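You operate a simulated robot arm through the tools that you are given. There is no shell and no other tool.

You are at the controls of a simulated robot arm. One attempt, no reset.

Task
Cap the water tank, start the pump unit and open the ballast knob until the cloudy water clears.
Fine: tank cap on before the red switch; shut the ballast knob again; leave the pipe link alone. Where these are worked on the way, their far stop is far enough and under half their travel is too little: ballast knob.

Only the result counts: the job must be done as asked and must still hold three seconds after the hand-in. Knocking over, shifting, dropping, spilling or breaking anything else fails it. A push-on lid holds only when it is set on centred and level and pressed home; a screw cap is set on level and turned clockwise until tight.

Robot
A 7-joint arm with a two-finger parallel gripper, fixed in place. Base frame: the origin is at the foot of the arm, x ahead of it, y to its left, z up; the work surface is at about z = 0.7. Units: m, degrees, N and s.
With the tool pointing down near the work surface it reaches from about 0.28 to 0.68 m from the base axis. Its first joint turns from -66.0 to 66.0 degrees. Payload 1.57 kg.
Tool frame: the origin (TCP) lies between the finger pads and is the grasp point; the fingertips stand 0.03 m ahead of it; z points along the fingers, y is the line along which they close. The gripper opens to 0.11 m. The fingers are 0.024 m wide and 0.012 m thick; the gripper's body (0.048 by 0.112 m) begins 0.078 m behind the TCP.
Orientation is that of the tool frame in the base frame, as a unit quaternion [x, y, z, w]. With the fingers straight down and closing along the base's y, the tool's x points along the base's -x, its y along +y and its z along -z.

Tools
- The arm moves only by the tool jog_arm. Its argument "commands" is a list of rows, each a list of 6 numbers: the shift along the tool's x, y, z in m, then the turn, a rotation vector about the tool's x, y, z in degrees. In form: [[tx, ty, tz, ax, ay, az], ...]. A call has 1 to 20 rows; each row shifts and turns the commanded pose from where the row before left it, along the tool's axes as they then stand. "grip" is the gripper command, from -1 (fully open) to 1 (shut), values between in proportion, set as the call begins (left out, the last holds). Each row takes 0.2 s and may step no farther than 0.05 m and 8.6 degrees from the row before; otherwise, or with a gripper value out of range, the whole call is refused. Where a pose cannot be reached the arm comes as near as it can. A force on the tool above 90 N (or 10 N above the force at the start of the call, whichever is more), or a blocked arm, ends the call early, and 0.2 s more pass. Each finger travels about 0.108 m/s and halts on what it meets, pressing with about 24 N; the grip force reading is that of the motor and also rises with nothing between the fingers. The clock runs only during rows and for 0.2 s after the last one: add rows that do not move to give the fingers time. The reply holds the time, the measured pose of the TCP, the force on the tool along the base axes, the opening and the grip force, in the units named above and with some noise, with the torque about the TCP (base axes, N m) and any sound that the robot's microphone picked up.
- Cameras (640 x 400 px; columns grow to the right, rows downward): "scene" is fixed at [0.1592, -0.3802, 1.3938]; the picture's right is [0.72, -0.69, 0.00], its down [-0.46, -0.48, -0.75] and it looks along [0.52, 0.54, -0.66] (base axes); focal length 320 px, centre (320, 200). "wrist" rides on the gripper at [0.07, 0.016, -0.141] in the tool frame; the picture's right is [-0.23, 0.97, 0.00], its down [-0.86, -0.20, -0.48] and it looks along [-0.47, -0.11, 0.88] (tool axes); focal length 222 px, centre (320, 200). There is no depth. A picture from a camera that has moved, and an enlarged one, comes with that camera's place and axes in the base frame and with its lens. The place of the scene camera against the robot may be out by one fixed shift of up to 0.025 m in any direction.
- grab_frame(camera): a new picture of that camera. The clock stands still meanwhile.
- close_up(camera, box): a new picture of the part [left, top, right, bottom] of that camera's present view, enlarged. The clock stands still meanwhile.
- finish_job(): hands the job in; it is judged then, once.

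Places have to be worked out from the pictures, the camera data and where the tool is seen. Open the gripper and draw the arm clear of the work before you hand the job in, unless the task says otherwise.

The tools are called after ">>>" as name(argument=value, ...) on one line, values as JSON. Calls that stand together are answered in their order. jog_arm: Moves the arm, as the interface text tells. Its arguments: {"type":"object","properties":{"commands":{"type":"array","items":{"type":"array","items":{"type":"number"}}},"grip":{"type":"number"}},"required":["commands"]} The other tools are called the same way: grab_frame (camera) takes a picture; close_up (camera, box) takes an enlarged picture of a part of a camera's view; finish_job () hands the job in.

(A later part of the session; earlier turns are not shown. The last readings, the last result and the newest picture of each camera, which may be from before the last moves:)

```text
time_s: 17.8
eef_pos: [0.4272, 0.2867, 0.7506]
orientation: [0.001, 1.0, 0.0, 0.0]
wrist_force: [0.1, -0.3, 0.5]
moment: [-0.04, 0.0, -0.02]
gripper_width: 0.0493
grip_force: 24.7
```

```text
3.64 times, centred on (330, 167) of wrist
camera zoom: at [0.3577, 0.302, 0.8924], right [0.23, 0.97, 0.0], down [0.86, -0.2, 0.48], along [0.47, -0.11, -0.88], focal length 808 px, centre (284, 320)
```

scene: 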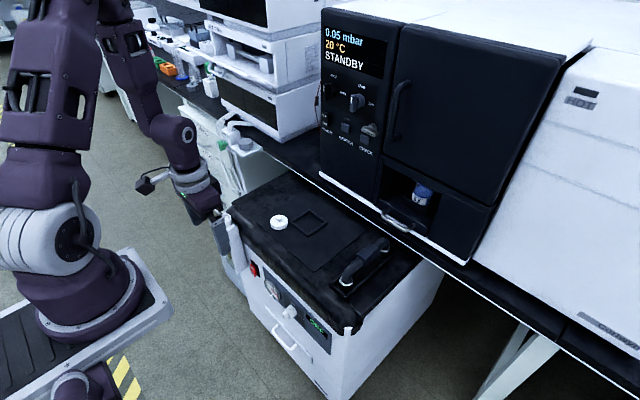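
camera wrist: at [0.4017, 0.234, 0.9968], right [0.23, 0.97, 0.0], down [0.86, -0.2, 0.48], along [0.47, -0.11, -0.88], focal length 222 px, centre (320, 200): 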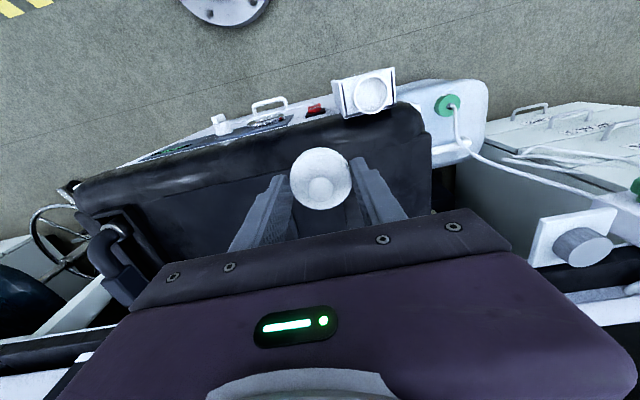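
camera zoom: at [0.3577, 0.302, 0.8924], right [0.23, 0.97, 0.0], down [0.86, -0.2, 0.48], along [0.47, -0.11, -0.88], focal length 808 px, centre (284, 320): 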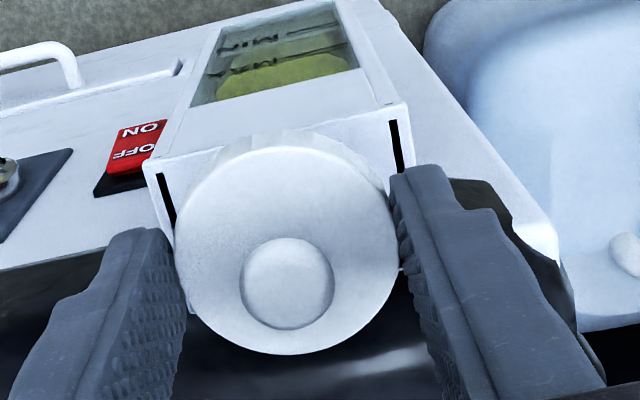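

Still no load. I keep lowering in 1.5 mm steps to find the seat.

>>> jog_arm(commands=[[0, 0, 0.0015, 0, 0, 0], [0, 0, 0.0015, 0, 0, 0], [0, 0, 0, 0, 0, 0], [0, 0, 0, 0, 0, 0]])

>>> close_up(camera="scene", box=[209, 206, 241, 226])

```text
time_s: 18.8
eef_pos: [0.4286, 0.2878, 0.7487]
orientation: [0.0, 1.0, 0.003, 0.002]
wrist_force: [-2.1, 9.2, 32.1]
moment: [0.35, -0.03, 0.01]
gripper_width: 0.0497
grip_force: 24.2
heard: snap
```

```text
16.00 times, centred on (225, 216) of scene
camera zoom: at [0.1588, -0.3803, 1.3938], right [0.72, -0.69, 0.0], down [-0.46, -0.48, -0.75], along [0.52, 0.54, -0.66], focal length 5117 px, centre (1840, -56)
```

zoom: 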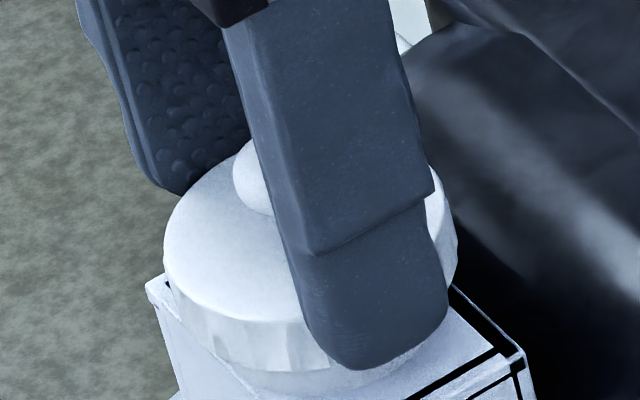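

A snap was heard with a 32 N seating force, so the lid is home. I open the fingers and wait before rising.

>>> jog_arm(commands=[[0, 0, 0, 0, 0, 0], [0, 0, 0, 0, 0, 0], [0, 0, 0, 0, 0, 0], [0, 0, 0, 0, 0, 0]], grip=-0.4)

>>> close_up(camera="scene", box=[209, 206, 241, 226])

>>> close_up(camera="wrist", box=[280, 112, 380, 222])

```text
time_s: 19.8
eef_pos: [0.4271, 0.2848, 0.7466]
orientation: [-0.001, 1.0, -0.001, 0.0]
wrist_force: [-0.6, -0.3, -0.4]
moment: [0.01, 0.02, -0.04]
gripper_width: 0.0768
grip_force: 0.1
```

```text
16.00 times, centred on (225, 216) of scene
camera zoom: at [0.1592, -0.3802, 1.3938], right [0.72, -0.69, 0.0], down [-0.46, -0.48, -0.75], along [0.52, 0.54, -0.66], focal length 5117 px, centre (1840, -56)
```

zoom: 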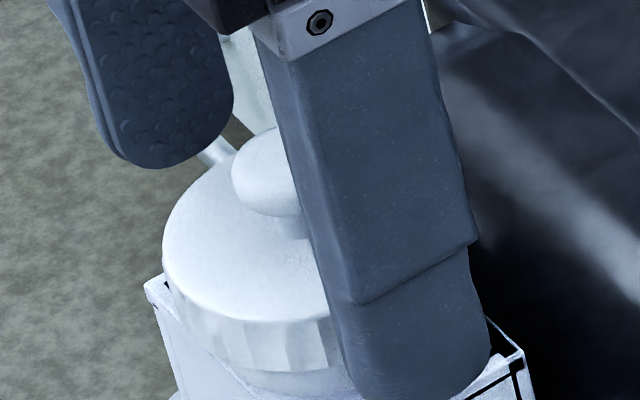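

```text
3.64 times, centred on (330, 167) of wrist
camera zoom: at [0.3573, 0.3017, 0.8897], right [0.23, 0.97, 0.0], down [0.86, -0.2, 0.48], along [0.47, -0.11, -0.88], focal length 808 px, centre (284, 320)
```

zoom: 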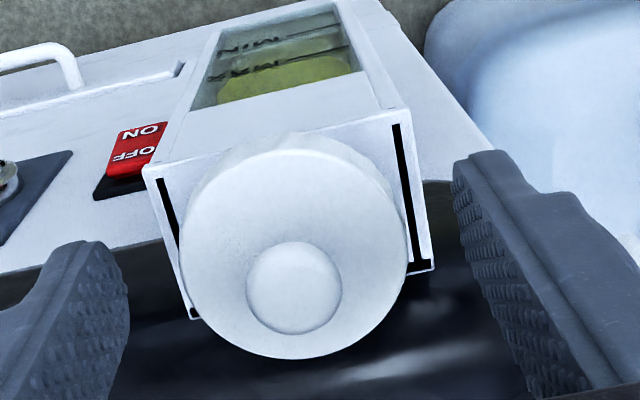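

Released cleanly. I rise straight up and check the cap is level and seated.

>>> jog_arm(commands=[[0, 0, -0.02, 0, 0, 0], [0, 0, -0.03, 0, 0, 0], [0, 0, -0.03, 0, 0, 0], [0, 0, -0.03, 0, 0, 0], [0, 0, 0, 0, 0, 0]])

>>> close_up(camera="scene", box=[209, 202, 241, 222])

>>> grab_frame(camera="wrist")

```text
time_s: 21.0
eef_pos: [0.4269, 0.286, 0.8586]
orientation: [0.0, 1.0, -0.001, 0.0]
wrist_force: [-0.1, 0.5, 0.2]
moment: [0.01, -0.01, -0.02]
gripper_width: 0.0771
grip_force: 0.0
```

```text
16.00 times, centred on (225, 212) of scene
camera zoom: at [0.1592, -0.3802, 1.3938], right [0.72, -0.69, 0.0], down [-0.46, -0.48, -0.75], along [0.52, 0.54, -0.66], focal length 5117 px, centre (1840, 8)
```

zoom: 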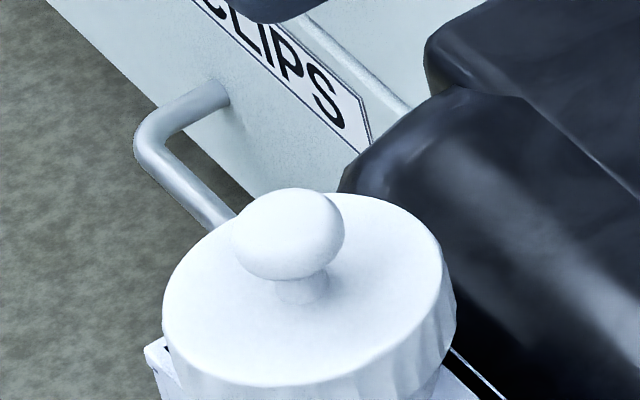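

```text
taken
camera wrist: at [0.3557, 0.3027, 1.0006], right [0.23, 0.97, 0.0], down [0.86, -0.2, 0.48], along [0.47, -0.11, -0.88], focal length 222 px, centre (320, 200)
```

wrist: 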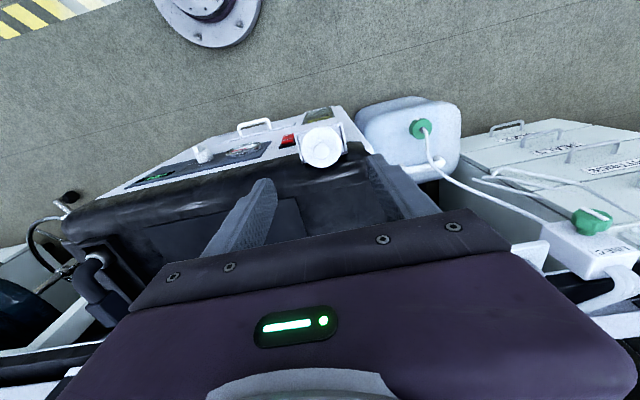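

>>> close_up(camera="scene", box=[200, 200, 264, 240])

>>> close_up(camera="wrist", box=[270, 90, 390, 190])

```text
10.00 times, centred on (232, 220) of scene
camera zoom: at [0.1592, -0.3802, 1.3938], right [0.72, -0.69, 0.0], down [-0.46, -0.48, -0.75], along [0.52, 0.54, -0.66], focal length 3198 px, centre (1200, 0)
```

zoom: 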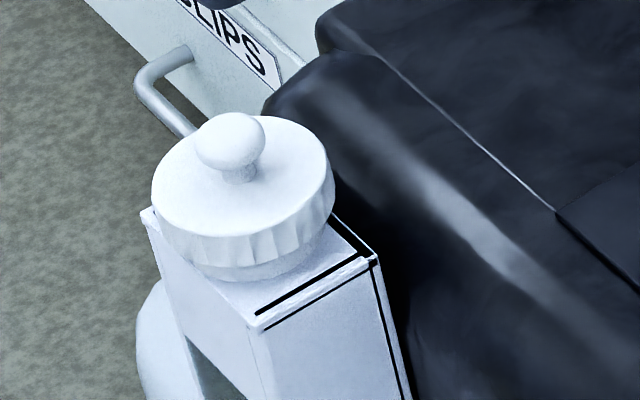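

```text
4.00 times, centred on (330, 140) of wrist
camera zoom: at [0.3557, 0.3027, 1.0006], right [0.23, 0.97, 0.0], down [0.86, -0.2, 0.48], along [0.47, -0.11, -0.88], focal length 888 px, centre (280, 440)
```

zoom: 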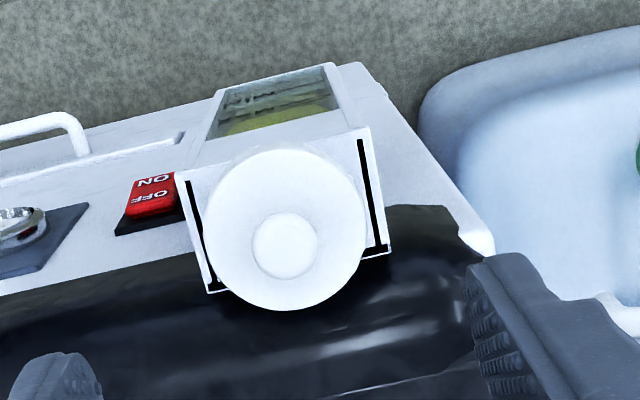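

The cap sits level and centred. Switch estimate: ON half at ≈(0.447, 0.211, 0.511), OFF half at ≈(0.450, 0.2115, 0.534). I move clear in front of the panel, shut the fingers, and tilt the tool forward in free space to view the panel and test reach.

>>> jog_arm(commands=[[0.02, -0.034, 0.008, 0, 0, 0], [0.02, -0.034, 0.008, 0, 0, 0], [0.02, -0.034, 0.008, 0, 0, 0], [0.02, -0.034, 0.008, 0, 0, 0], [0.02, -0.034, 0.008, 0, 0, 0], [0, 0, 0, 0, -8.5, 0], [0, 0, 0, 0, -8.5, 0], [0, 0, 0, 0, -8.5, 0], [0, 0, 0, 0, 0, 0]], grip=1)

>>> grab_frame(camera="wrist")

>>> grab_frame(camera="scene")

```text
time_s: 23.0
eef_pos: [0.3276, 0.1234, 0.8092]
orientation: [-0.019, 0.985, 0.007, 0.171]
wrist_force: [0.3, -0.2, -0.4]
moment: [0.01, -0.03, -0.01]
gripper_width: 0.0
grip_force: 21.1
out of reach, approached as far as the arm can: row 8
```

```text
taken
camera wrist: at [0.2128, 0.1345, 0.9207], right [0.18, 0.98, 0.08], down [0.65, -0.18, 0.74], along [0.74, -0.07, -0.67], focal length 222 px, centre (320, 200)
```

wrist: 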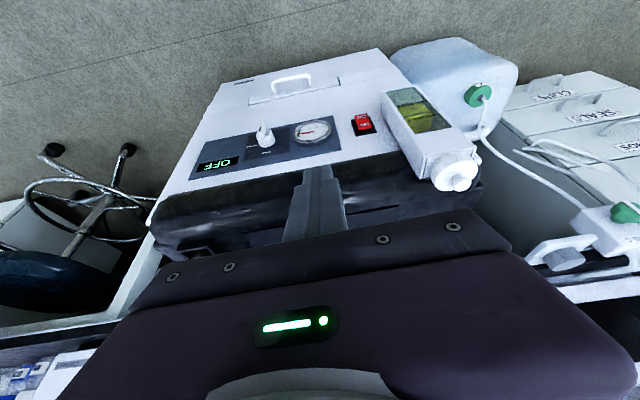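

```text
taken
```

scene: 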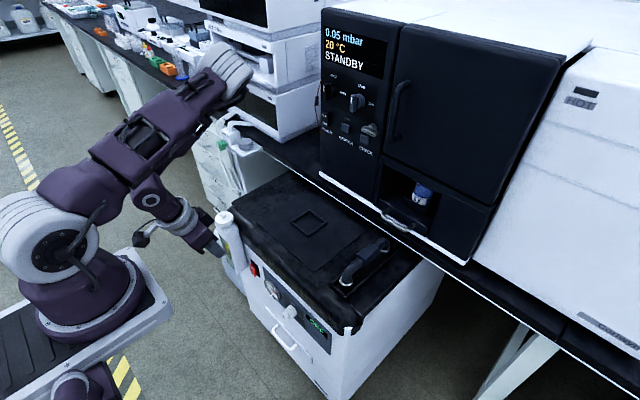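

Forward tilt is limited to about 20° up here because the wrist is close to the shoulder; lower down there should be more room. I enlarge the current view of the panel to study the knob and switch.

>>> close_up(camera="wrist", box=[180, 100, 340, 200])

>>> close_up(camera="wrist", box=[240, 115, 290, 165])

>>> close_up(camera="wrist", box=[340, 80, 480, 200])

>>> close_up(camera="scene", box=[260, 285, 324, 325])

```text
4.00 times, centred on (260, 150) of wrist
camera zoom: at [0.2128, 0.1345, 0.9207], right [0.18, 0.98, 0.08], down [0.65, -0.18, 0.74], along [0.74, -0.07, -0.67], focal length 888 px, centre (560, 400)
```

zoom: 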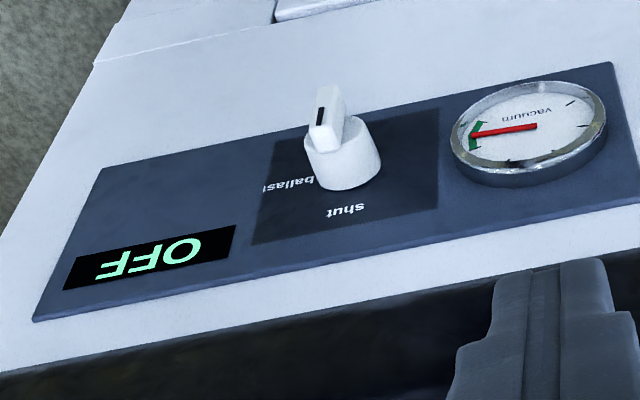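

```text
8.00 times, centred on (265, 140) of wrist
camera zoom: at [0.2128, 0.1345, 0.9207], right [0.18, 0.98, 0.08], down [0.65, -0.18, 0.74], along [0.74, -0.07, -0.67], focal length 1777 px, centre (760, 680)
```

zoom: 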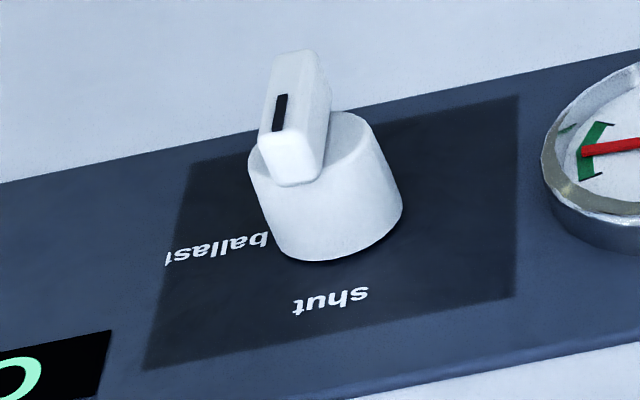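

```text
3.33 times, centred on (410, 140) of wrist
camera zoom: at [0.2128, 0.1345, 0.9207], right [0.18, 0.98, 0.08], down [0.65, -0.18, 0.74], along [0.74, -0.07, -0.67], focal length 740 px, centre (20, 400)
```

zoom: 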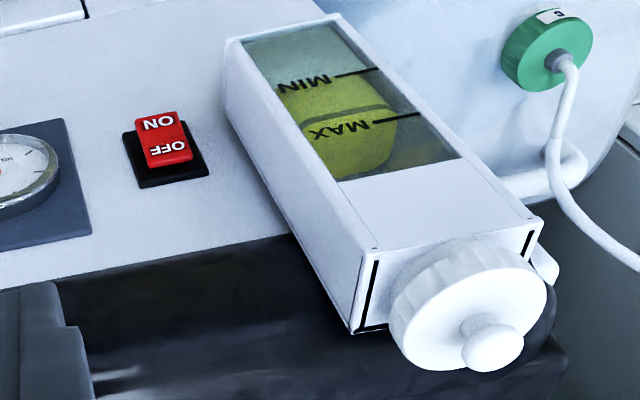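

```text
10.00 times, centred on (292, 305) of scene
camera zoom: at [0.1592, -0.3802, 1.3938], right [0.72, -0.69, 0.0], down [-0.46, -0.48, -0.75], along [0.52, 0.54, -0.66], focal length 3198 px, centre (600, -850)
```

zoom: 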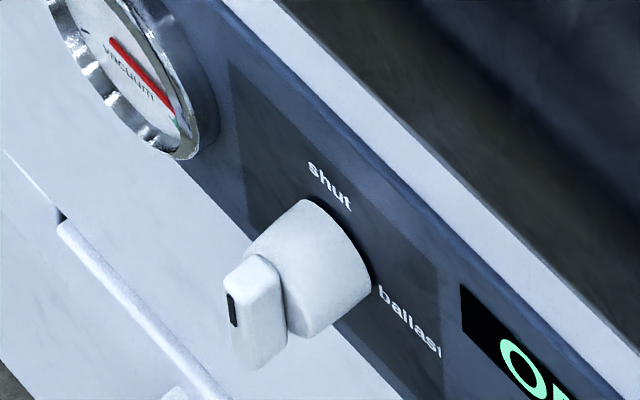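

The ballast knob is a tapered cylinder with a vertical bar across its front, its mark pointing up at "shut"; "ballast" is a quarter turn clockwise toward −y. First the switch: I descend in front of the panel with the tool tilted, keeping clear of the tank and gauge.

>>> jog_arm(commands=[[-0.0019, 0.0185, 0.0327, 0, 0, 0], [-0.0019, 0.0185, 0.0327, 0, 0, 0], [-0.0019, 0.0185, 0.0327, 0, 0, 0], [-0.0019, 0.0185, 0.0327, 0, 0, 0], [0, 0, 0, 0, 0, 0]])

>>> grab_frame(camera="wrist")

>>> grab_frame(camera="scene")

```text
time_s: 24.2
eef_pos: [0.3751, 0.1997, 0.6892]
orientation: [-0.019, 0.985, 0.008, 0.171]
wrist_force: [-0.5, 0.4, -0.2]
moment: [0.01, 0.01, 0.01]
gripper_width: 0.0
grip_force: 21.5
```

```text
taken
camera wrist: at [0.2607, 0.2112, 0.8005], right [0.18, 0.98, 0.08], down [0.65, -0.18, 0.74], along [0.74, -0.07, -0.67], focal length 222 px, centre (320, 200)
```

wrist: 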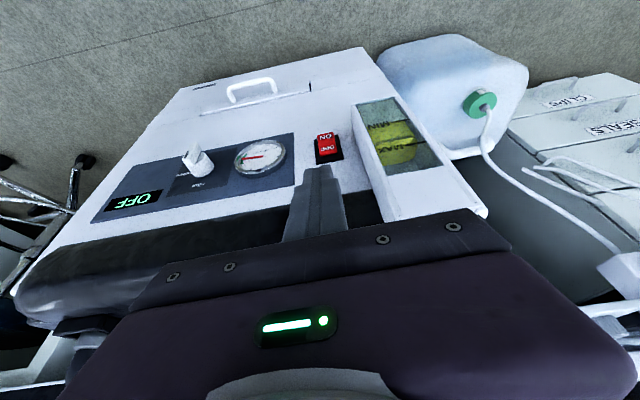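

```text
taken
```

scene: 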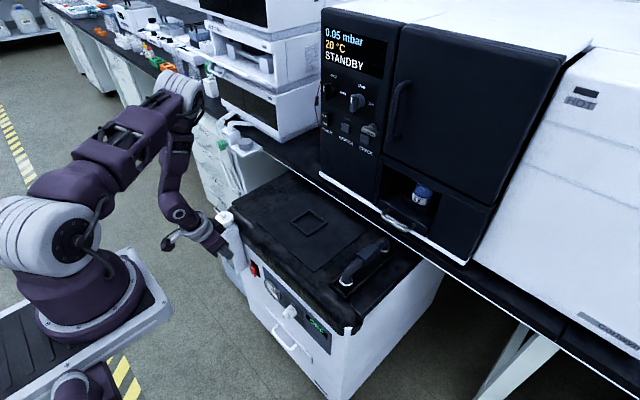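

I descend farther in front of the switch, keeping x≈0.385.

>>> jog_arm(commands=[[0.0091, 0.0012, 0.0354, 0, 0, 0], [0.0091, 0.0012, 0.0354, 0, 0, 0], [0.0091, 0.0012, 0.0354, 0, 0, 0], [0, 0, 0, 0, 0, 0]])

>>> jog_arm(commands=[[0, 0, 0, 0, -6.5, 0], [0, 0, 0, 0, -6.5, 0], [0, 0, 0, 0, 0, 0]])

>>> grab_frame(camera="wrist")

>>> grab_frame(camera="scene")

```text
time_s: 25.2
eef_pos: [0.388, 0.2086, 0.5766]
orientation: [-0.02, 0.985, 0.008, 0.171]
wrist_force: [0.4, -0.9, -0.4]
moment: [-0.02, 0.0, -0.03]
gripper_width: 0.0
grip_force: 21.7
```

```text
time_s: 26.0
eef_pos: [0.3866, 0.2056, 0.5792]
orientation: [-0.017, 0.959, 0.01, 0.282]
wrist_force: [0.6, -0.1, -0.1]
moment: [0.0, 0.05, -0.03]
gripper_width: 0.0001
grip_force: 21.0
```

```text
taken
camera wrist: at [0.2499, 0.2165, 0.6616], right [0.15, 0.98, 0.13], down [0.47, -0.19, 0.86], along [0.87, -0.07, -0.49], focal length 222 px, centre (320, 200)
```

wrist: 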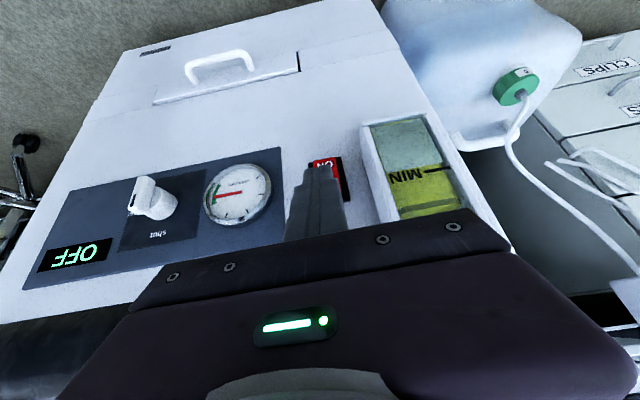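

```text
taken
```

scene: 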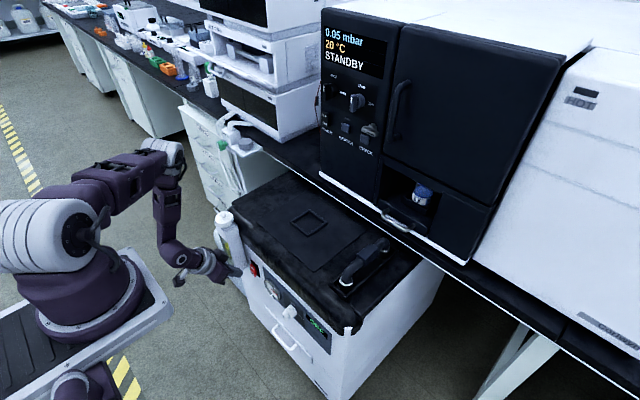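

Tilt of ~33° is reached without trouble. I move the fingertip to a pre-contact spot just in front of the lower (ON) half of the rocker.

>>> jog_arm(commands=[[0.0061, -0.0014, 0.0288, 0, 0, 0], [0.0061, -0.0014, 0.0288, 0, 0, 0], [0, 0, 0, 0, 0, 0], [0, 0, 0, 0, 0, 0]])

>>> close_up(camera="wrist", box=[220, 60, 460, 240])

>>> close_up(camera="scene", box=[220, 240, 300, 300])

```text
time_s: 27.0
eef_pos: [0.4047, 0.2038, 0.5236]
orientation: [-0.018, 0.959, 0.01, 0.282]
wrist_force: [0.4, -0.3, 0.0]
moment: [0.01, -0.01, 0.03]
gripper_width: 0.0
grip_force: 21.6
```

```text
2.22 times, centred on (340, 150) of wrist
camera zoom: at [0.2688, 0.214, 0.6063], right [0.15, 0.98, 0.13], down [0.47, -0.19, 0.86], along [0.87, -0.07, -0.49], focal length 494 px, centre (276, 311)
```

zoom: 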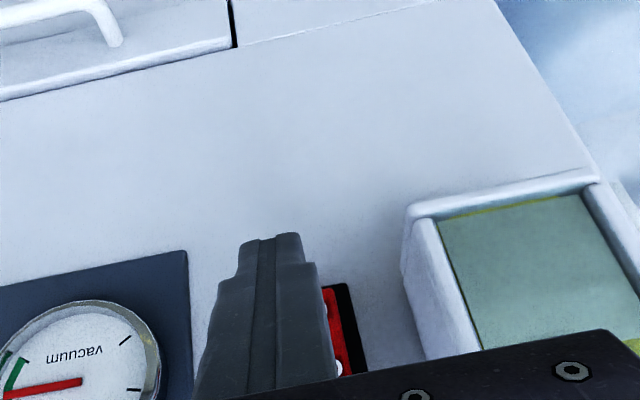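

```text
6.67 times, centred on (260, 270) of scene
camera zoom: at [0.1592, -0.3802, 1.3938], right [0.72, -0.69, 0.0], down [-0.46, -0.48, -0.75], along [0.52, 0.54, -0.66], focal length 2132 px, centre (720, -267)
```

zoom: 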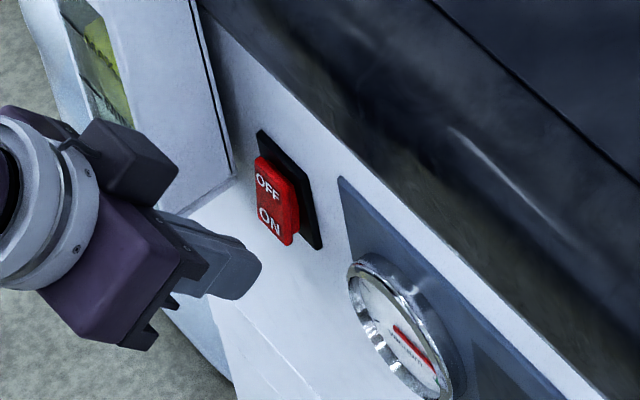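

The fingertip is aligned in front of the ON half (slightly −y of its centre, to stay clear of the tank). I push toward the panel along +x in small steps.

>>> jog_arm(commands=[[-0.00336, -0.00015, 0.00216, 0, 0, 0], [-0.00336, -0.00015, 0.00216, 0, 0, 0], [-0.00336, -0.00015, 0.00216, 0, 0, 0], [-0.00336, -0.00015, 0.00216, 0, 0, 0], [0, 0, 0, 0, 0, 0]])

>>> close_up(camera="scene", box=[220, 240, 300, 300])

```text
time_s: 28.2
eef_pos: [0.4224, 0.2034, 0.5249]
orientation: [-0.017, 0.959, 0.009, 0.282]
wrist_force: [0.6, 0.8, 0.0]
moment: [0.01, 0.0, 0.0]
gripper_width: 0.0002
grip_force: 21.4
```

```text
6.67 times, centred on (260, 270) of scene
camera zoom: at [0.1592, -0.3802, 1.3938], right [0.72, -0.69, 0.0], down [-0.46, -0.48, -0.75], along [0.52, 0.54, -0.66], focal length 2132 px, centre (720, -267)
```

zoom: 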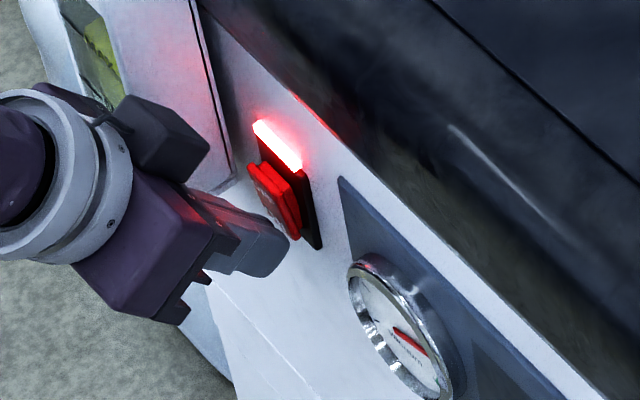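

The rocker has flipped and its lamp glows red. I back off and check the display.

>>> jog_arm(commands=[[0.0168, 0.0008, -0.0108, 0, 0, 0], [0.0168, 0.0008, -0.0108, 0, 0, 0], [0, 0, 0, 0, 0, 0]])

>>> close_up(camera="scene", box=[220, 230, 348, 340])

>>> grab_frame(camera="wrist")

```text
time_s: 29.0
eef_pos: [0.381, 0.2065, 0.5254]
orientation: [-0.017, 0.96, 0.01, 0.281]
wrist_force: [0.6, 0.3, -0.2]
moment: [0.0, 0.02, 0.02]
gripper_width: 0.0
grip_force: 20.9
```

```text
3.64 times, centred on (284, 285) of scene
camera zoom: at [0.1592, -0.3802, 1.3938], right [0.72, -0.69, 0.0], down [-0.46, -0.48, -0.75], along [0.52, 0.54, -0.66], focal length 1163 px, centre (451, -109)
```

zoom: 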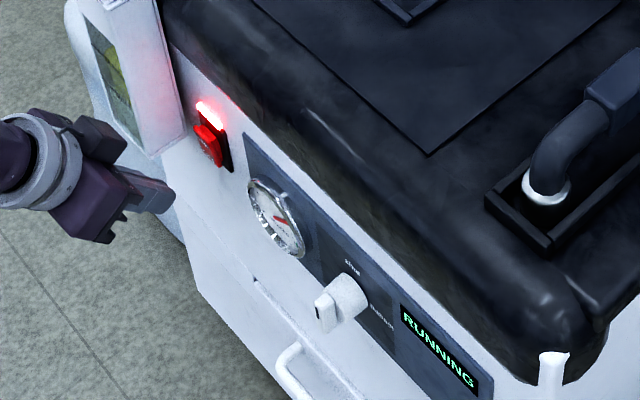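

```text
taken
camera wrist: at [0.244, 0.2163, 0.6076], right [0.15, 0.98, 0.13], down [0.47, -0.19, 0.86], along [0.87, -0.07, -0.49], focal length 222 px, centre (320, 200)
```

wrist: 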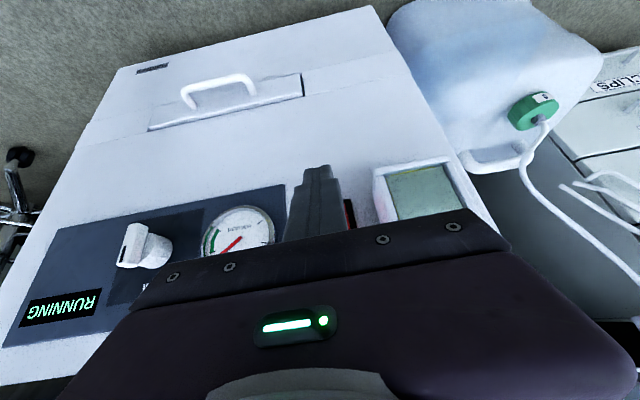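

The display reads RUNNING, so the pump is started with the cap already on. Now I move up and across toward the ballast knob to fix its position.

>>> jog_arm(commands=[[-0.0079, -0.0283, -0.0235, 0, 0, 0], [-0.0079, -0.0283, -0.0235, 0, 0, 0], [-0.0079, -0.0283, -0.0235, 0, 0, 0], [-0.0079, -0.0283, -0.0235, 0, 0, 0], [0, 0, 0, 0, 0, 0]])

>>> grab_frame(camera="wrist")

>>> close_up(camera="wrist", box=[190, 100, 330, 200])

>>> grab_frame(camera="scene")

```text
time_s: 30.2
eef_pos: [0.3634, 0.087, 0.6235]
orientation: [-0.018, 0.959, 0.01, 0.281]
wrist_force: [-0.6, -0.1, 0.4]
moment: [-0.04, 0.01, 0.0]
gripper_width: 0.0
grip_force: 21.3
```

```text
taken
camera wrist: at [0.2274, 0.0963, 0.7063], right [0.15, 0.98, 0.13], down [0.47, -0.19, 0.86], along [0.87, -0.07, -0.49], focal length 222 px, centre (320, 200)
```

wrist: 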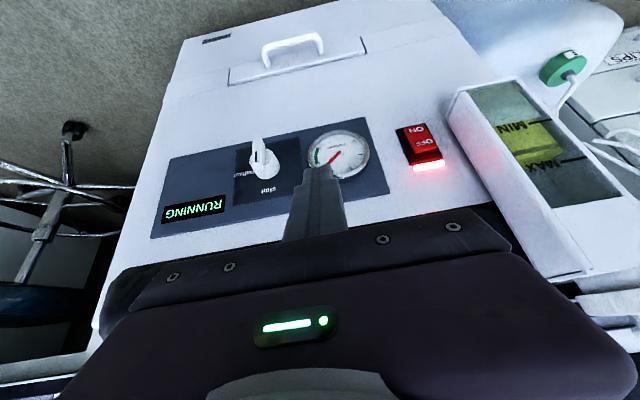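

```text
4.00 times, centred on (260, 150) of wrist
camera zoom: at [0.2274, 0.0963, 0.7063], right [0.15, 0.98, 0.13], down [0.47, -0.19, 0.86], along [0.87, -0.07, -0.49], focal length 888 px, centre (560, 400)
```

zoom: 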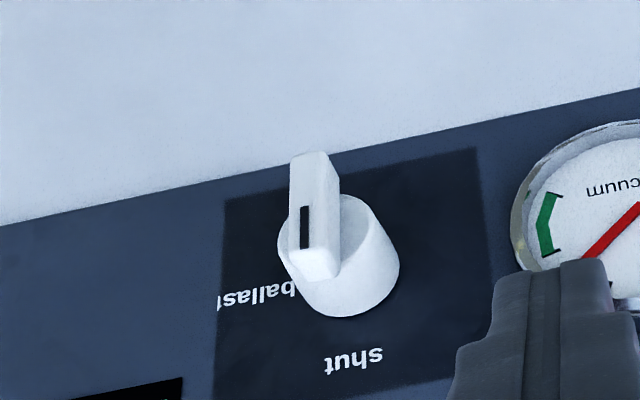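

```text
taken
```

scene: 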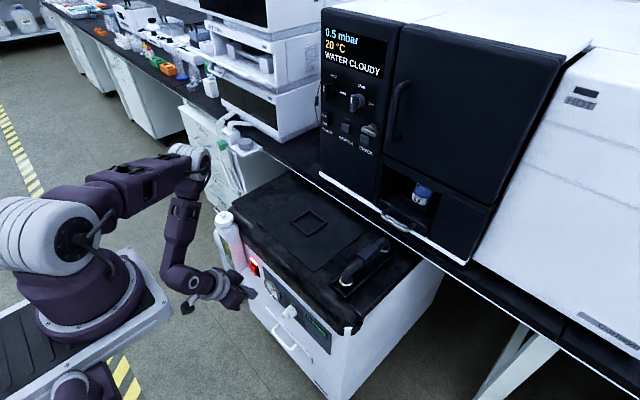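

The monitor shows "WATER CLOUDY" – that will tell me when it clears. I enlarge the knob for exact geometry.

>>> close_up(camera="wrist", box=[250, 130, 298, 185])

>>> close_up(camera="scene", box=[276, 298, 308, 322])

```text
7.27 times, centred on (274, 158) of wrist
camera zoom: at [0.2274, 0.0963, 0.7063], right [0.15, 0.98, 0.13], down [0.47, -0.19, 0.86], along [0.87, -0.07, -0.49], focal length 1615 px, centre (654, 509)
```

zoom: 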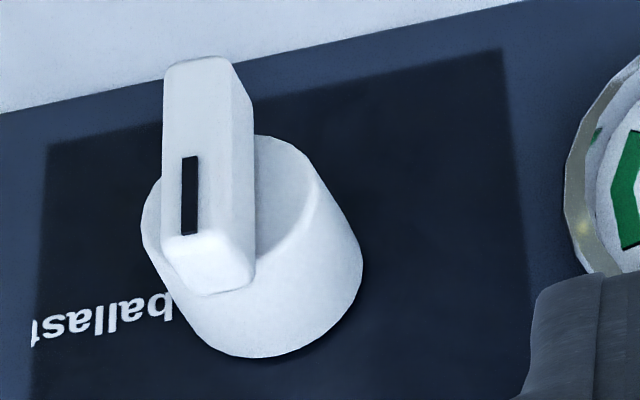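

```text
16.00 times, centred on (292, 310) of scene
camera zoom: at [0.1592, -0.3802, 1.3938], right [0.72, -0.69, 0.0], down [-0.46, -0.48, -0.75], along [0.52, 0.54, -0.66], focal length 5117 px, centre (768, -1560)
```

zoom: 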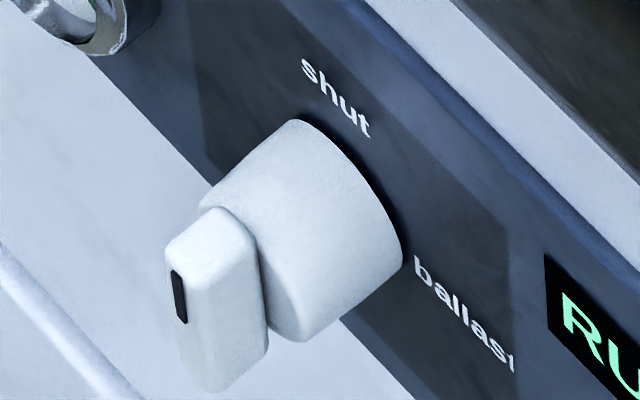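

The bar of the knob is well fixed now: front face x≈0.424, centre y≈0.012, z≈0.512, about 38 mm long and 9 mm thick, protruding ~12 mm from the knob cylinder. I bring the closed fingertips to the +y side of the bar, just above its centre height.

>>> jog_arm(commands=[[-0.0114, -0.0185, 0.021, 0, 0, 0], [-0.0114, -0.0185, 0.021, 0, 0, 0], [0.0154, -0.0003, 0.024, 0, 0, 0], [0, 0, 0, 0, 0, 0], [0, 0, 0, 0, 0, 0]])

>>> close_up(camera="wrist", box=[200, 80, 420, 240])

>>> close_up(camera="scene", box=[250, 270, 330, 330])

```text
time_s: 31.4
eef_pos: [0.407, 0.0541, 0.5682]
orientation: [-0.018, 0.959, 0.009, 0.282]
wrist_force: [0.7, -0.6, -0.2]
moment: [0.03, -0.03, -0.01]
gripper_width: 0.0001
grip_force: 21.0
```

```text
2.50 times, centred on (310, 160) of wrist
camera zoom: at [0.2702, 0.0643, 0.651], right [0.15, 0.98, 0.13], down [0.47, -0.19, 0.86], along [0.87, -0.07, -0.49], focal length 555 px, centre (345, 300)
```

zoom: 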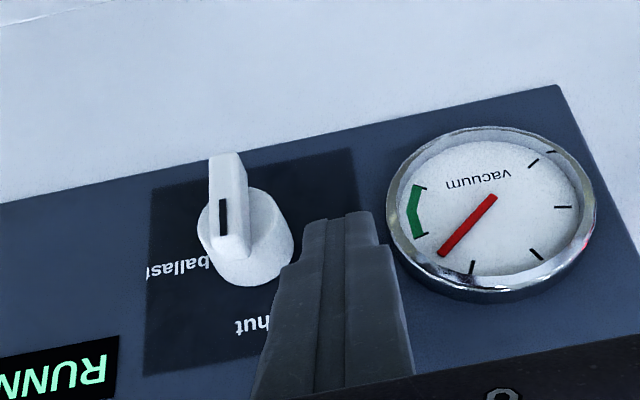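

```text
6.67 times, centred on (290, 300) of scene
camera zoom: at [0.1592, -0.3802, 1.3938], right [0.72, -0.69, 0.0], down [-0.46, -0.48, -0.75], along [0.52, 0.54, -0.66], focal length 2132 px, centre (520, -467)
```

zoom: 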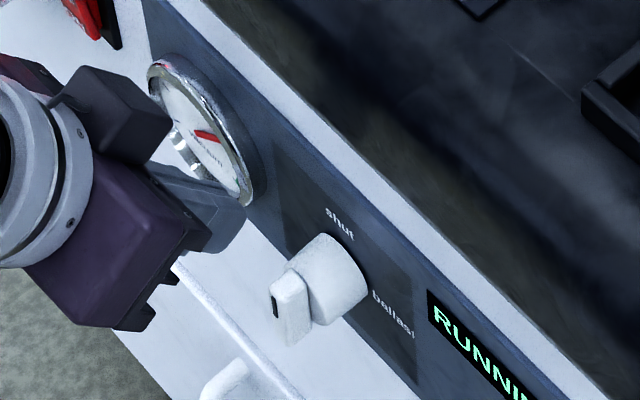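

I lower to contact height and move toward −y until the finger meets the bar's upper half.

>>> jog_arm(commands=[[0.0141, 0, 0.0218, 0, 0, 0], [0, -0.008, 0, 0, 0, 0], [0, -0.008, 0, 0, 0, 0], [0, -0.006, 0, 0, 0, 0], [0, 0, 0, 0, 0, 0]])

>>> close_up(camera="wrist", box=[200, 80, 420, 240])

>>> close_up(camera="scene", box=[250, 270, 330, 330])

```text
time_s: 32.6
eef_pos: [0.4075, 0.034, 0.5404]
orientation: [-0.017, 0.959, 0.009, 0.282]
wrist_force: [-0.2, 2.0, -0.8]
moment: [0.02, 0.03, 0.0]
gripper_width: 0.0
grip_force: 21.5
```

```text
2.50 times, centred on (310, 160) of wrist
camera zoom: at [0.2711, 0.0429, 0.6235], right [0.15, 0.98, 0.13], down [0.47, -0.19, 0.86], along [0.87, -0.07, -0.49], focal length 555 px, centre (345, 300)
```

zoom: 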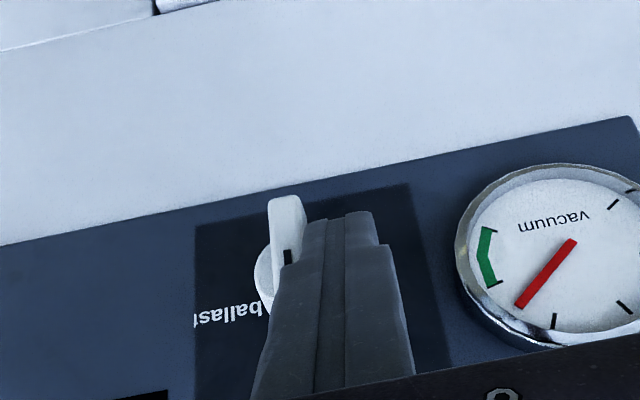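

```text
6.67 times, centred on (290, 300) of scene
camera zoom: at [0.1592, -0.3802, 1.3938], right [0.72, -0.69, 0.0], down [-0.46, -0.48, -0.75], along [0.52, 0.54, -0.66], focal length 2132 px, centre (520, -467)
```

zoom: 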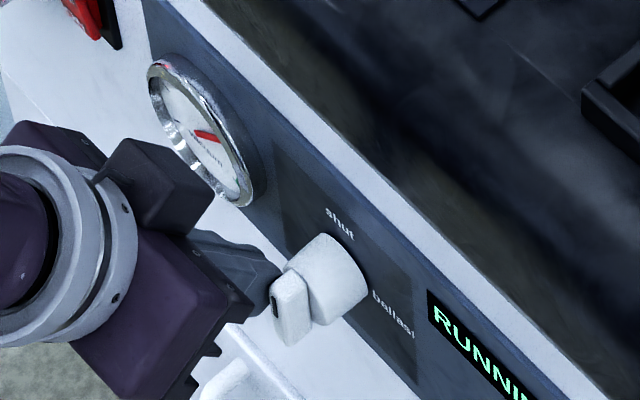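

Light contact (2 N). I push on toward −y in small steps to rotate the knob.

>>> jog_arm(commands=[[0, -0.004, 0, 0, 0, 0], [0, -0.004, 0, 0, 0, 0], [0, 0, 0, 0, 0, 0]])

>>> close_up(camera="scene", box=[260, 285, 324, 325])

>>> close_up(camera="wrist", box=[200, 80, 420, 240])

```text
time_s: 33.4
eef_pos: [0.4077, 0.0301, 0.5399]
orientation: [-0.02, 0.959, 0.016, 0.282]
wrist_force: [-19.3, 54.4, 40.5]
moment: [0.84, -0.2, 1.47]
gripper_width: 0.0
grip_force: 21.5
```

```text
10.00 times, centred on (292, 305) of scene
camera zoom: at [0.1585, -0.3795, 1.3941], right [0.72, -0.69, 0.0], down [-0.46, -0.48, -0.75], along [0.52, 0.54, -0.66], focal length 3198 px, centre (600, -850)
```

zoom: 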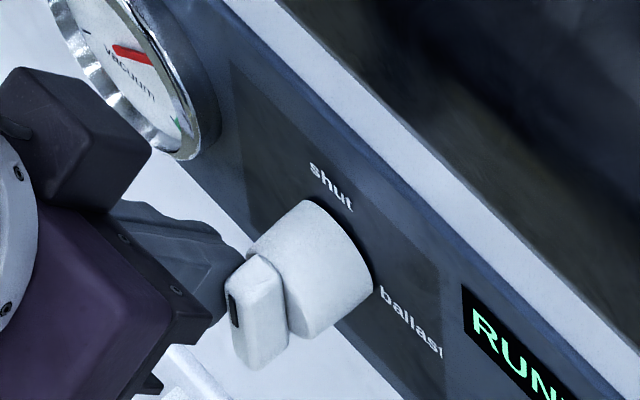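

```text
2.50 times, centred on (310, 160) of wrist
camera zoom: at [0.2709, 0.0389, 0.6233], right [0.14, 0.98, 0.14], down [0.47, -0.19, 0.86], along [0.87, -0.06, -0.49], focal length 555 px, centre (345, 300)
```

zoom: 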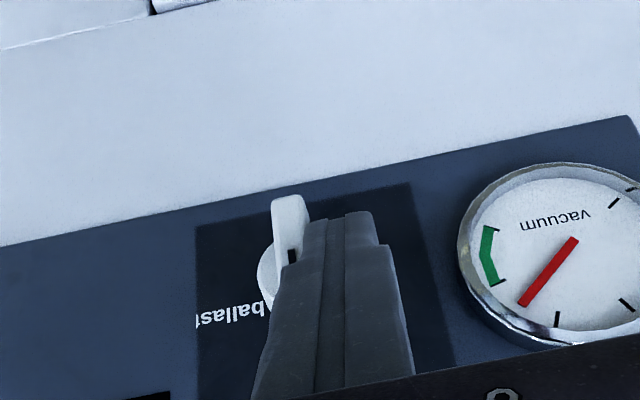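

The finger met resistance (54 N with upward and −x components), so it is pressing on the knob's tapered cylinder rather than the bar – it is a few mm too deep. I back off toward +y and −x at once.

>>> jog_arm(commands=[[0, 0.006, 0, 0, 0, 0], [0, 0.008, 0, 0, 0, 0], [0.0168, 0.008, -0.0108, 0, 0, 0], [0, 0, 0, 0, 0, 0]])

>>> close_up(camera="wrist", box=[200, 100, 310, 200])

>>> close_up(camera="scene", box=[260, 285, 324, 325])

```text
time_s: 34.4
eef_pos: [0.3854, 0.0448, 0.5394]
orientation: [-0.017, 0.96, 0.009, 0.28]
wrist_force: [0.1, -0.4, 0.4]
moment: [-0.03, 0.01, 0.0]
gripper_width: 0.0
grip_force: 21.1
```

```text
4.00 times, centred on (255, 150) of wrist
camera zoom: at [0.2495, 0.055, 0.622], right [0.15, 0.98, 0.13], down [0.47, -0.19, 0.86], along [0.87, -0.07, -0.49], focal length 888 px, centre (580, 400)
```

zoom: 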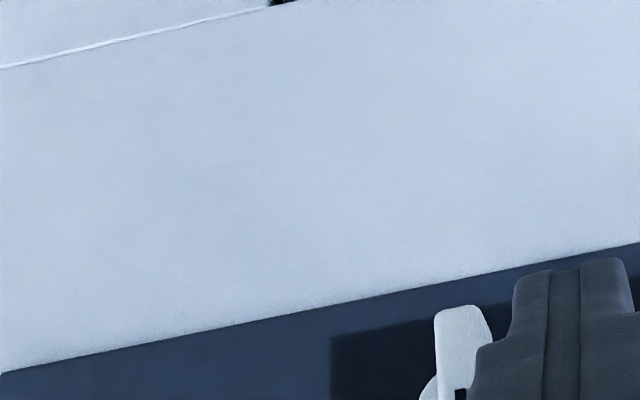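

```text
10.00 times, centred on (292, 305) of scene
camera zoom: at [0.1592, -0.3802, 1.3938], right [0.72, -0.69, 0.0], down [-0.46, -0.48, -0.75], along [0.52, 0.54, -0.66], focal length 3198 px, centre (600, -850)
```

zoom: 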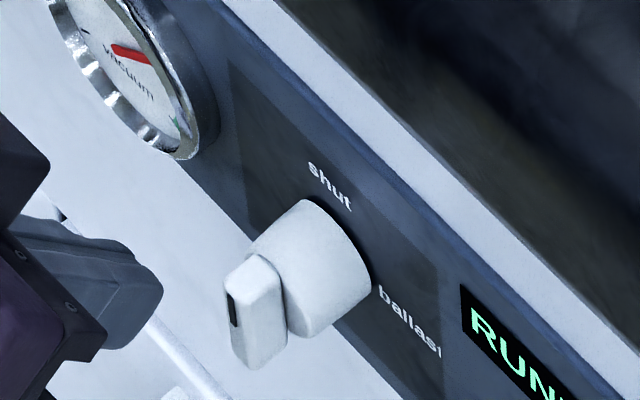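

The knob is untouched in position. I make the tool steeper (tilt ≈12°) so the finger's front runs nearly parallel to the panel, and position it in front of the knob to feel for the bar's front face.

>>> jog_arm(commands=[[-0.0108, 0, -0.0168, 0, 6.8, 0], [0, 0, 0, 0, 6.8, 0], [0, 0, 0, 0, 6.8, 0], [0, 0, 0, 0, 0, 0]])

>>> grab_frame(camera="wrist")

>>> grab_frame(camera="scene")

```text
time_s: 35.4
eef_pos: [0.3856, 0.0453, 0.5598]
orientation: [-0.019, 0.994, 0.006, 0.106]
wrist_force: [-0.4, -0.2, 0.4]
moment: [-0.01, -0.02, -0.02]
gripper_width: 0.0001
grip_force: 20.8
```

```text
taken
camera wrist: at [0.2867, 0.0564, 0.6848], right [0.18, 0.98, 0.06], down [0.74, -0.18, 0.65], along [0.64, -0.08, -0.76], focal length 222 px, centre (320, 200)
```

wrist: 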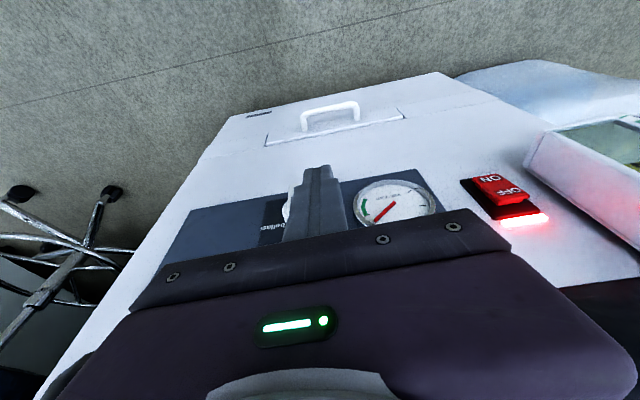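

```text
taken
```

scene: 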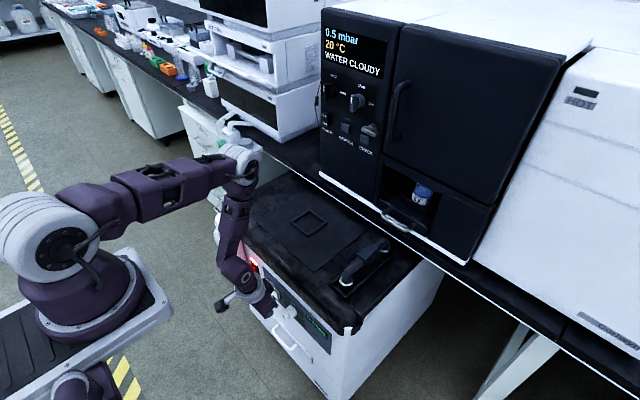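

Now I place the finger in front of the bar (y≈0.012) and approach +x slowly to feel its front face.

>>> jog_arm(commands=[[0.005, -0.0341, 0.017, 0, 0, 0], [-0.0039, -0.0002, 0.0008, 0, 0, 0], [-0.0039, -0.0002, 0.0008, 0, 0, 0], [-0.0029, -0.0001, 0.0006, 0, 0, 0], [0, 0, 0, 0, 0, 0], [0, 0, 0, 0, 0, 0]])

>>> close_up(camera="scene", box=[260, 285, 324, 325])

>>> close_up(camera="wrist", box=[240, 100, 400, 220])

```text
time_s: 36.8
eef_pos: [0.3964, 0.0119, 0.543]
orientation: [-0.019, 0.994, 0.006, 0.107]
wrist_force: [0.0, -0.5, -0.3]
moment: [0.01, 0.01, -0.01]
gripper_width: 0.0001
grip_force: 21.6
```

```text
10.00 times, centred on (292, 305) of scene
camera zoom: at [0.1592, -0.3802, 1.3938], right [0.72, -0.69, 0.0], down [-0.46, -0.48, -0.75], along [0.52, 0.54, -0.66], focal length 3198 px, centre (600, -850)
```

zoom: 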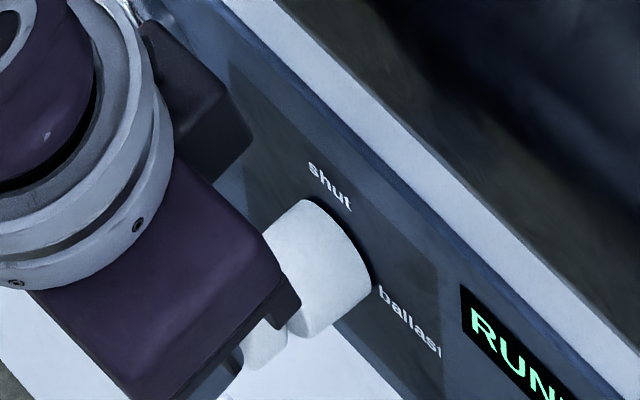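

```text
3.33 times, centred on (320, 160) of wrist
camera zoom: at [0.2966, 0.0234, 0.6679], right [0.18, 0.98, 0.06], down [0.74, -0.18, 0.65], along [0.65, -0.08, -0.76], focal length 740 px, centre (320, 333)
```

zoom: 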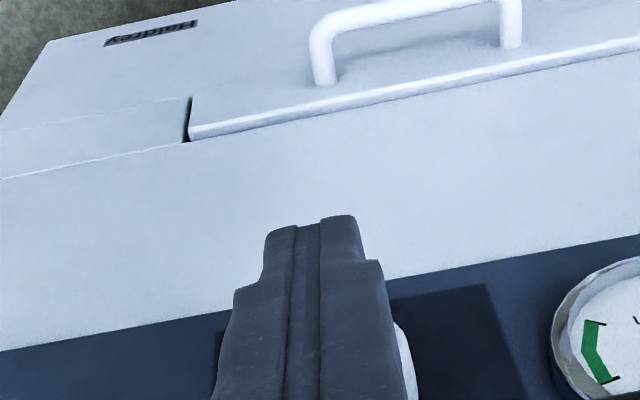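

No contact yet (finger front at ≈0.414). I continue +x in 2 mm steps.

>>> jog_arm(commands=[[-0.00195, -0.0001, 0.0004, 0, 0, 0], [-0.00195, -0.0001, 0.0004, 0, 0, 0], [-0.00195, -0.0001, 0.0004, 0, 0, 0], [0, 0, 0, 0, 0, 0]])

>>> jog_arm(commands=[[-0.00195, -0.0001, 0.0004, 0, 0, 0], [0, 0, 0, 0, 0, 0]])

>>> jog_arm(commands=[[-0.00195, -0.0001, 0.0004, 0, 0, 0], [0, 0, 0, 0, 0, 0]])

```text
time_s: 37.8
eef_pos: [0.4, 0.0115, 0.543]
orientation: [-0.018, 0.994, 0.007, 0.105]
wrist_force: [-10.8, 0.6, 3.7]
moment: [0.05, 0.23, 0.0]
gripper_width: 0.0002
grip_force: 21.4
```

```text
time_s: 38.4
eef_pos: [0.4, 0.0122, 0.5438]
orientation: [-0.019, 0.994, 0.006, 0.103]
wrist_force: [-28.7, 7.4, 8.6]
moment: [0.21, 0.66, 0.08]
gripper_width: 0.0003
grip_force: 21.2
```

```text
time_s: 39.0
eef_pos: [0.4014, 0.012, 0.5435]
orientation: [-0.019, 0.995, 0.007, 0.1]
wrist_force: [-36.9, 9.4, 6.8]
moment: [0.28, 0.9, 0.11]
gripper_width: 0.0
grip_force: 21.3
```

Contact with the bar's front came at TCP x≈0.400; allowing for the rounded fingertip the bar front is at x≈0.417, and re-triangulating with that puts the knob axis at y≈0.015, z≈0.519 (bar z 0.500–0.538). I back off, rise and shift to +y.

>>> jog_arm(commands=[[0.0117, 0.0005, -0.0025, 0, 0, 0], [-0.008, 0.0342, -0.0307, 0, 0, 0], [0, 0, 0, 0, 0, 0], [0, 0, 0, 0, 0, 0]])

>>> close_up(camera="wrist", box=[240, 130, 400, 230])

>>> close_up(camera="scene", box=[260, 285, 324, 325])

```text
time_s: 40.0
eef_pos: [0.3934, 0.0459, 0.5741]
orientation: [-0.019, 0.994, 0.007, 0.107]
wrist_force: [0.8, 0.3, -0.4]
moment: [0.01, -0.01, -0.03]
gripper_width: 0.0001
grip_force: 21.3
```

```text
4.00 times, centred on (320, 180) of wrist
camera zoom: at [0.2934, 0.0579, 0.6991], right [0.18, 0.98, 0.06], down [0.74, -0.18, 0.65], along [0.65, -0.08, -0.76], focal length 888 px, centre (320, 280)
```

zoom: 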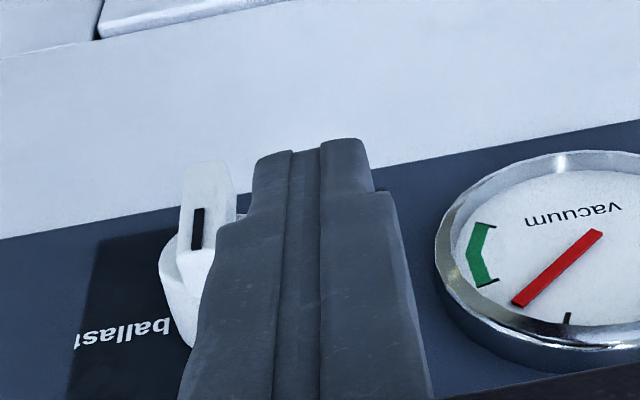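

```text
10.00 times, centred on (292, 305) of scene
camera zoom: at [0.1592, -0.3802, 1.3938], right [0.72, -0.69, 0.0], down [-0.46, -0.48, -0.75], along [0.52, 0.54, -0.66], focal length 3198 px, centre (600, -850)
```

zoom: 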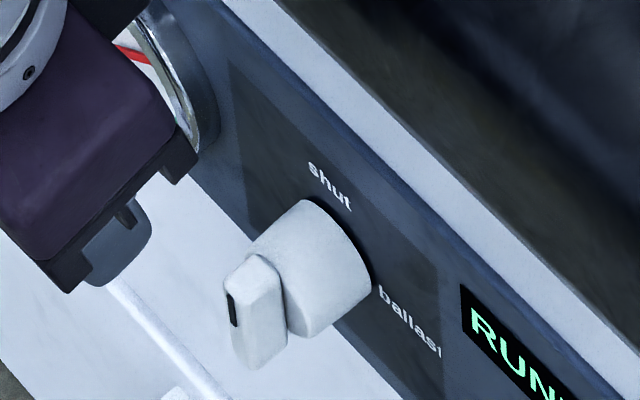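

The mark's position triangulates to (0.415, 0.0155, 0.529), confirming the axis at y≈0.0155, z≈0.519. I place the finger at the bar's upper end, at shallower depth, and begin pushing −y.

>>> jog_arm(commands=[[-0.0126, -0.0008, 0.0186, 0, 0, 0], [0.0001, -0.006, 0, 0, 0, 0], [0.0001, -0.006, 0, 0, 0, 0], [0.0001, -0.004, 0, 0, 0, 0], [0, 0, 0, 0, 0, 0]])

>>> close_up(camera="scene", box=[260, 285, 324, 325])

>>> close_up(camera="wrist", box=[240, 130, 400, 230])

```text
time_s: 41.2
eef_pos: [0.4116, 0.0316, 0.5612]
orientation: [-0.019, 0.994, 0.006, 0.107]
wrist_force: [0.3, 2.1, 1.0]
moment: [0.03, -0.04, 0.0]
gripper_width: 0.0001
grip_force: 21.2
```

```text
10.00 times, centred on (292, 305) of scene
camera zoom: at [0.1592, -0.3802, 1.3938], right [0.72, -0.69, 0.0], down [-0.46, -0.48, -0.75], along [0.52, 0.54, -0.66], focal length 3198 px, centre (600, -850)
```

zoom: 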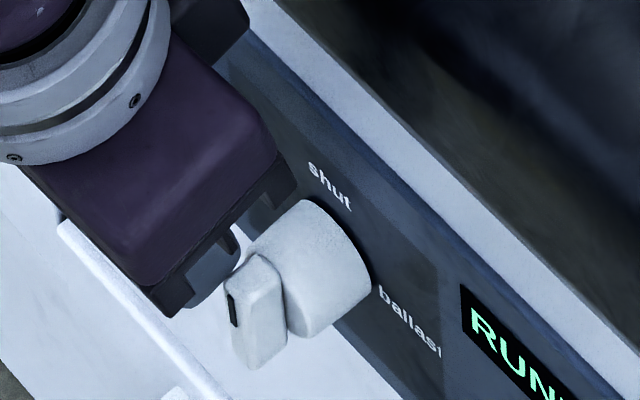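

```text
4.00 times, centred on (320, 180) of wrist
camera zoom: at [0.3119, 0.0418, 0.6849], right [0.18, 0.98, 0.06], down [0.74, -0.18, 0.65], along [0.65, -0.08, -0.76], focal length 888 px, centre (320, 280)
```

zoom: 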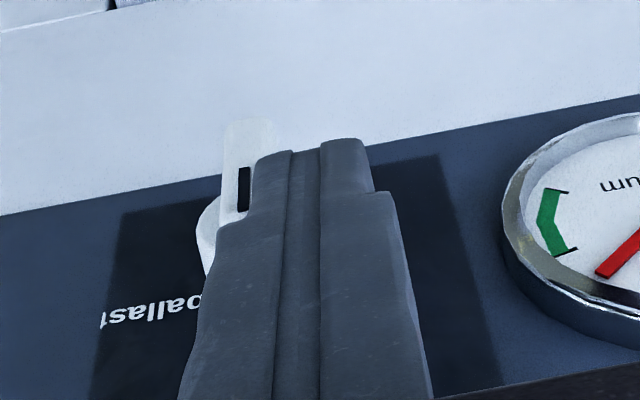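

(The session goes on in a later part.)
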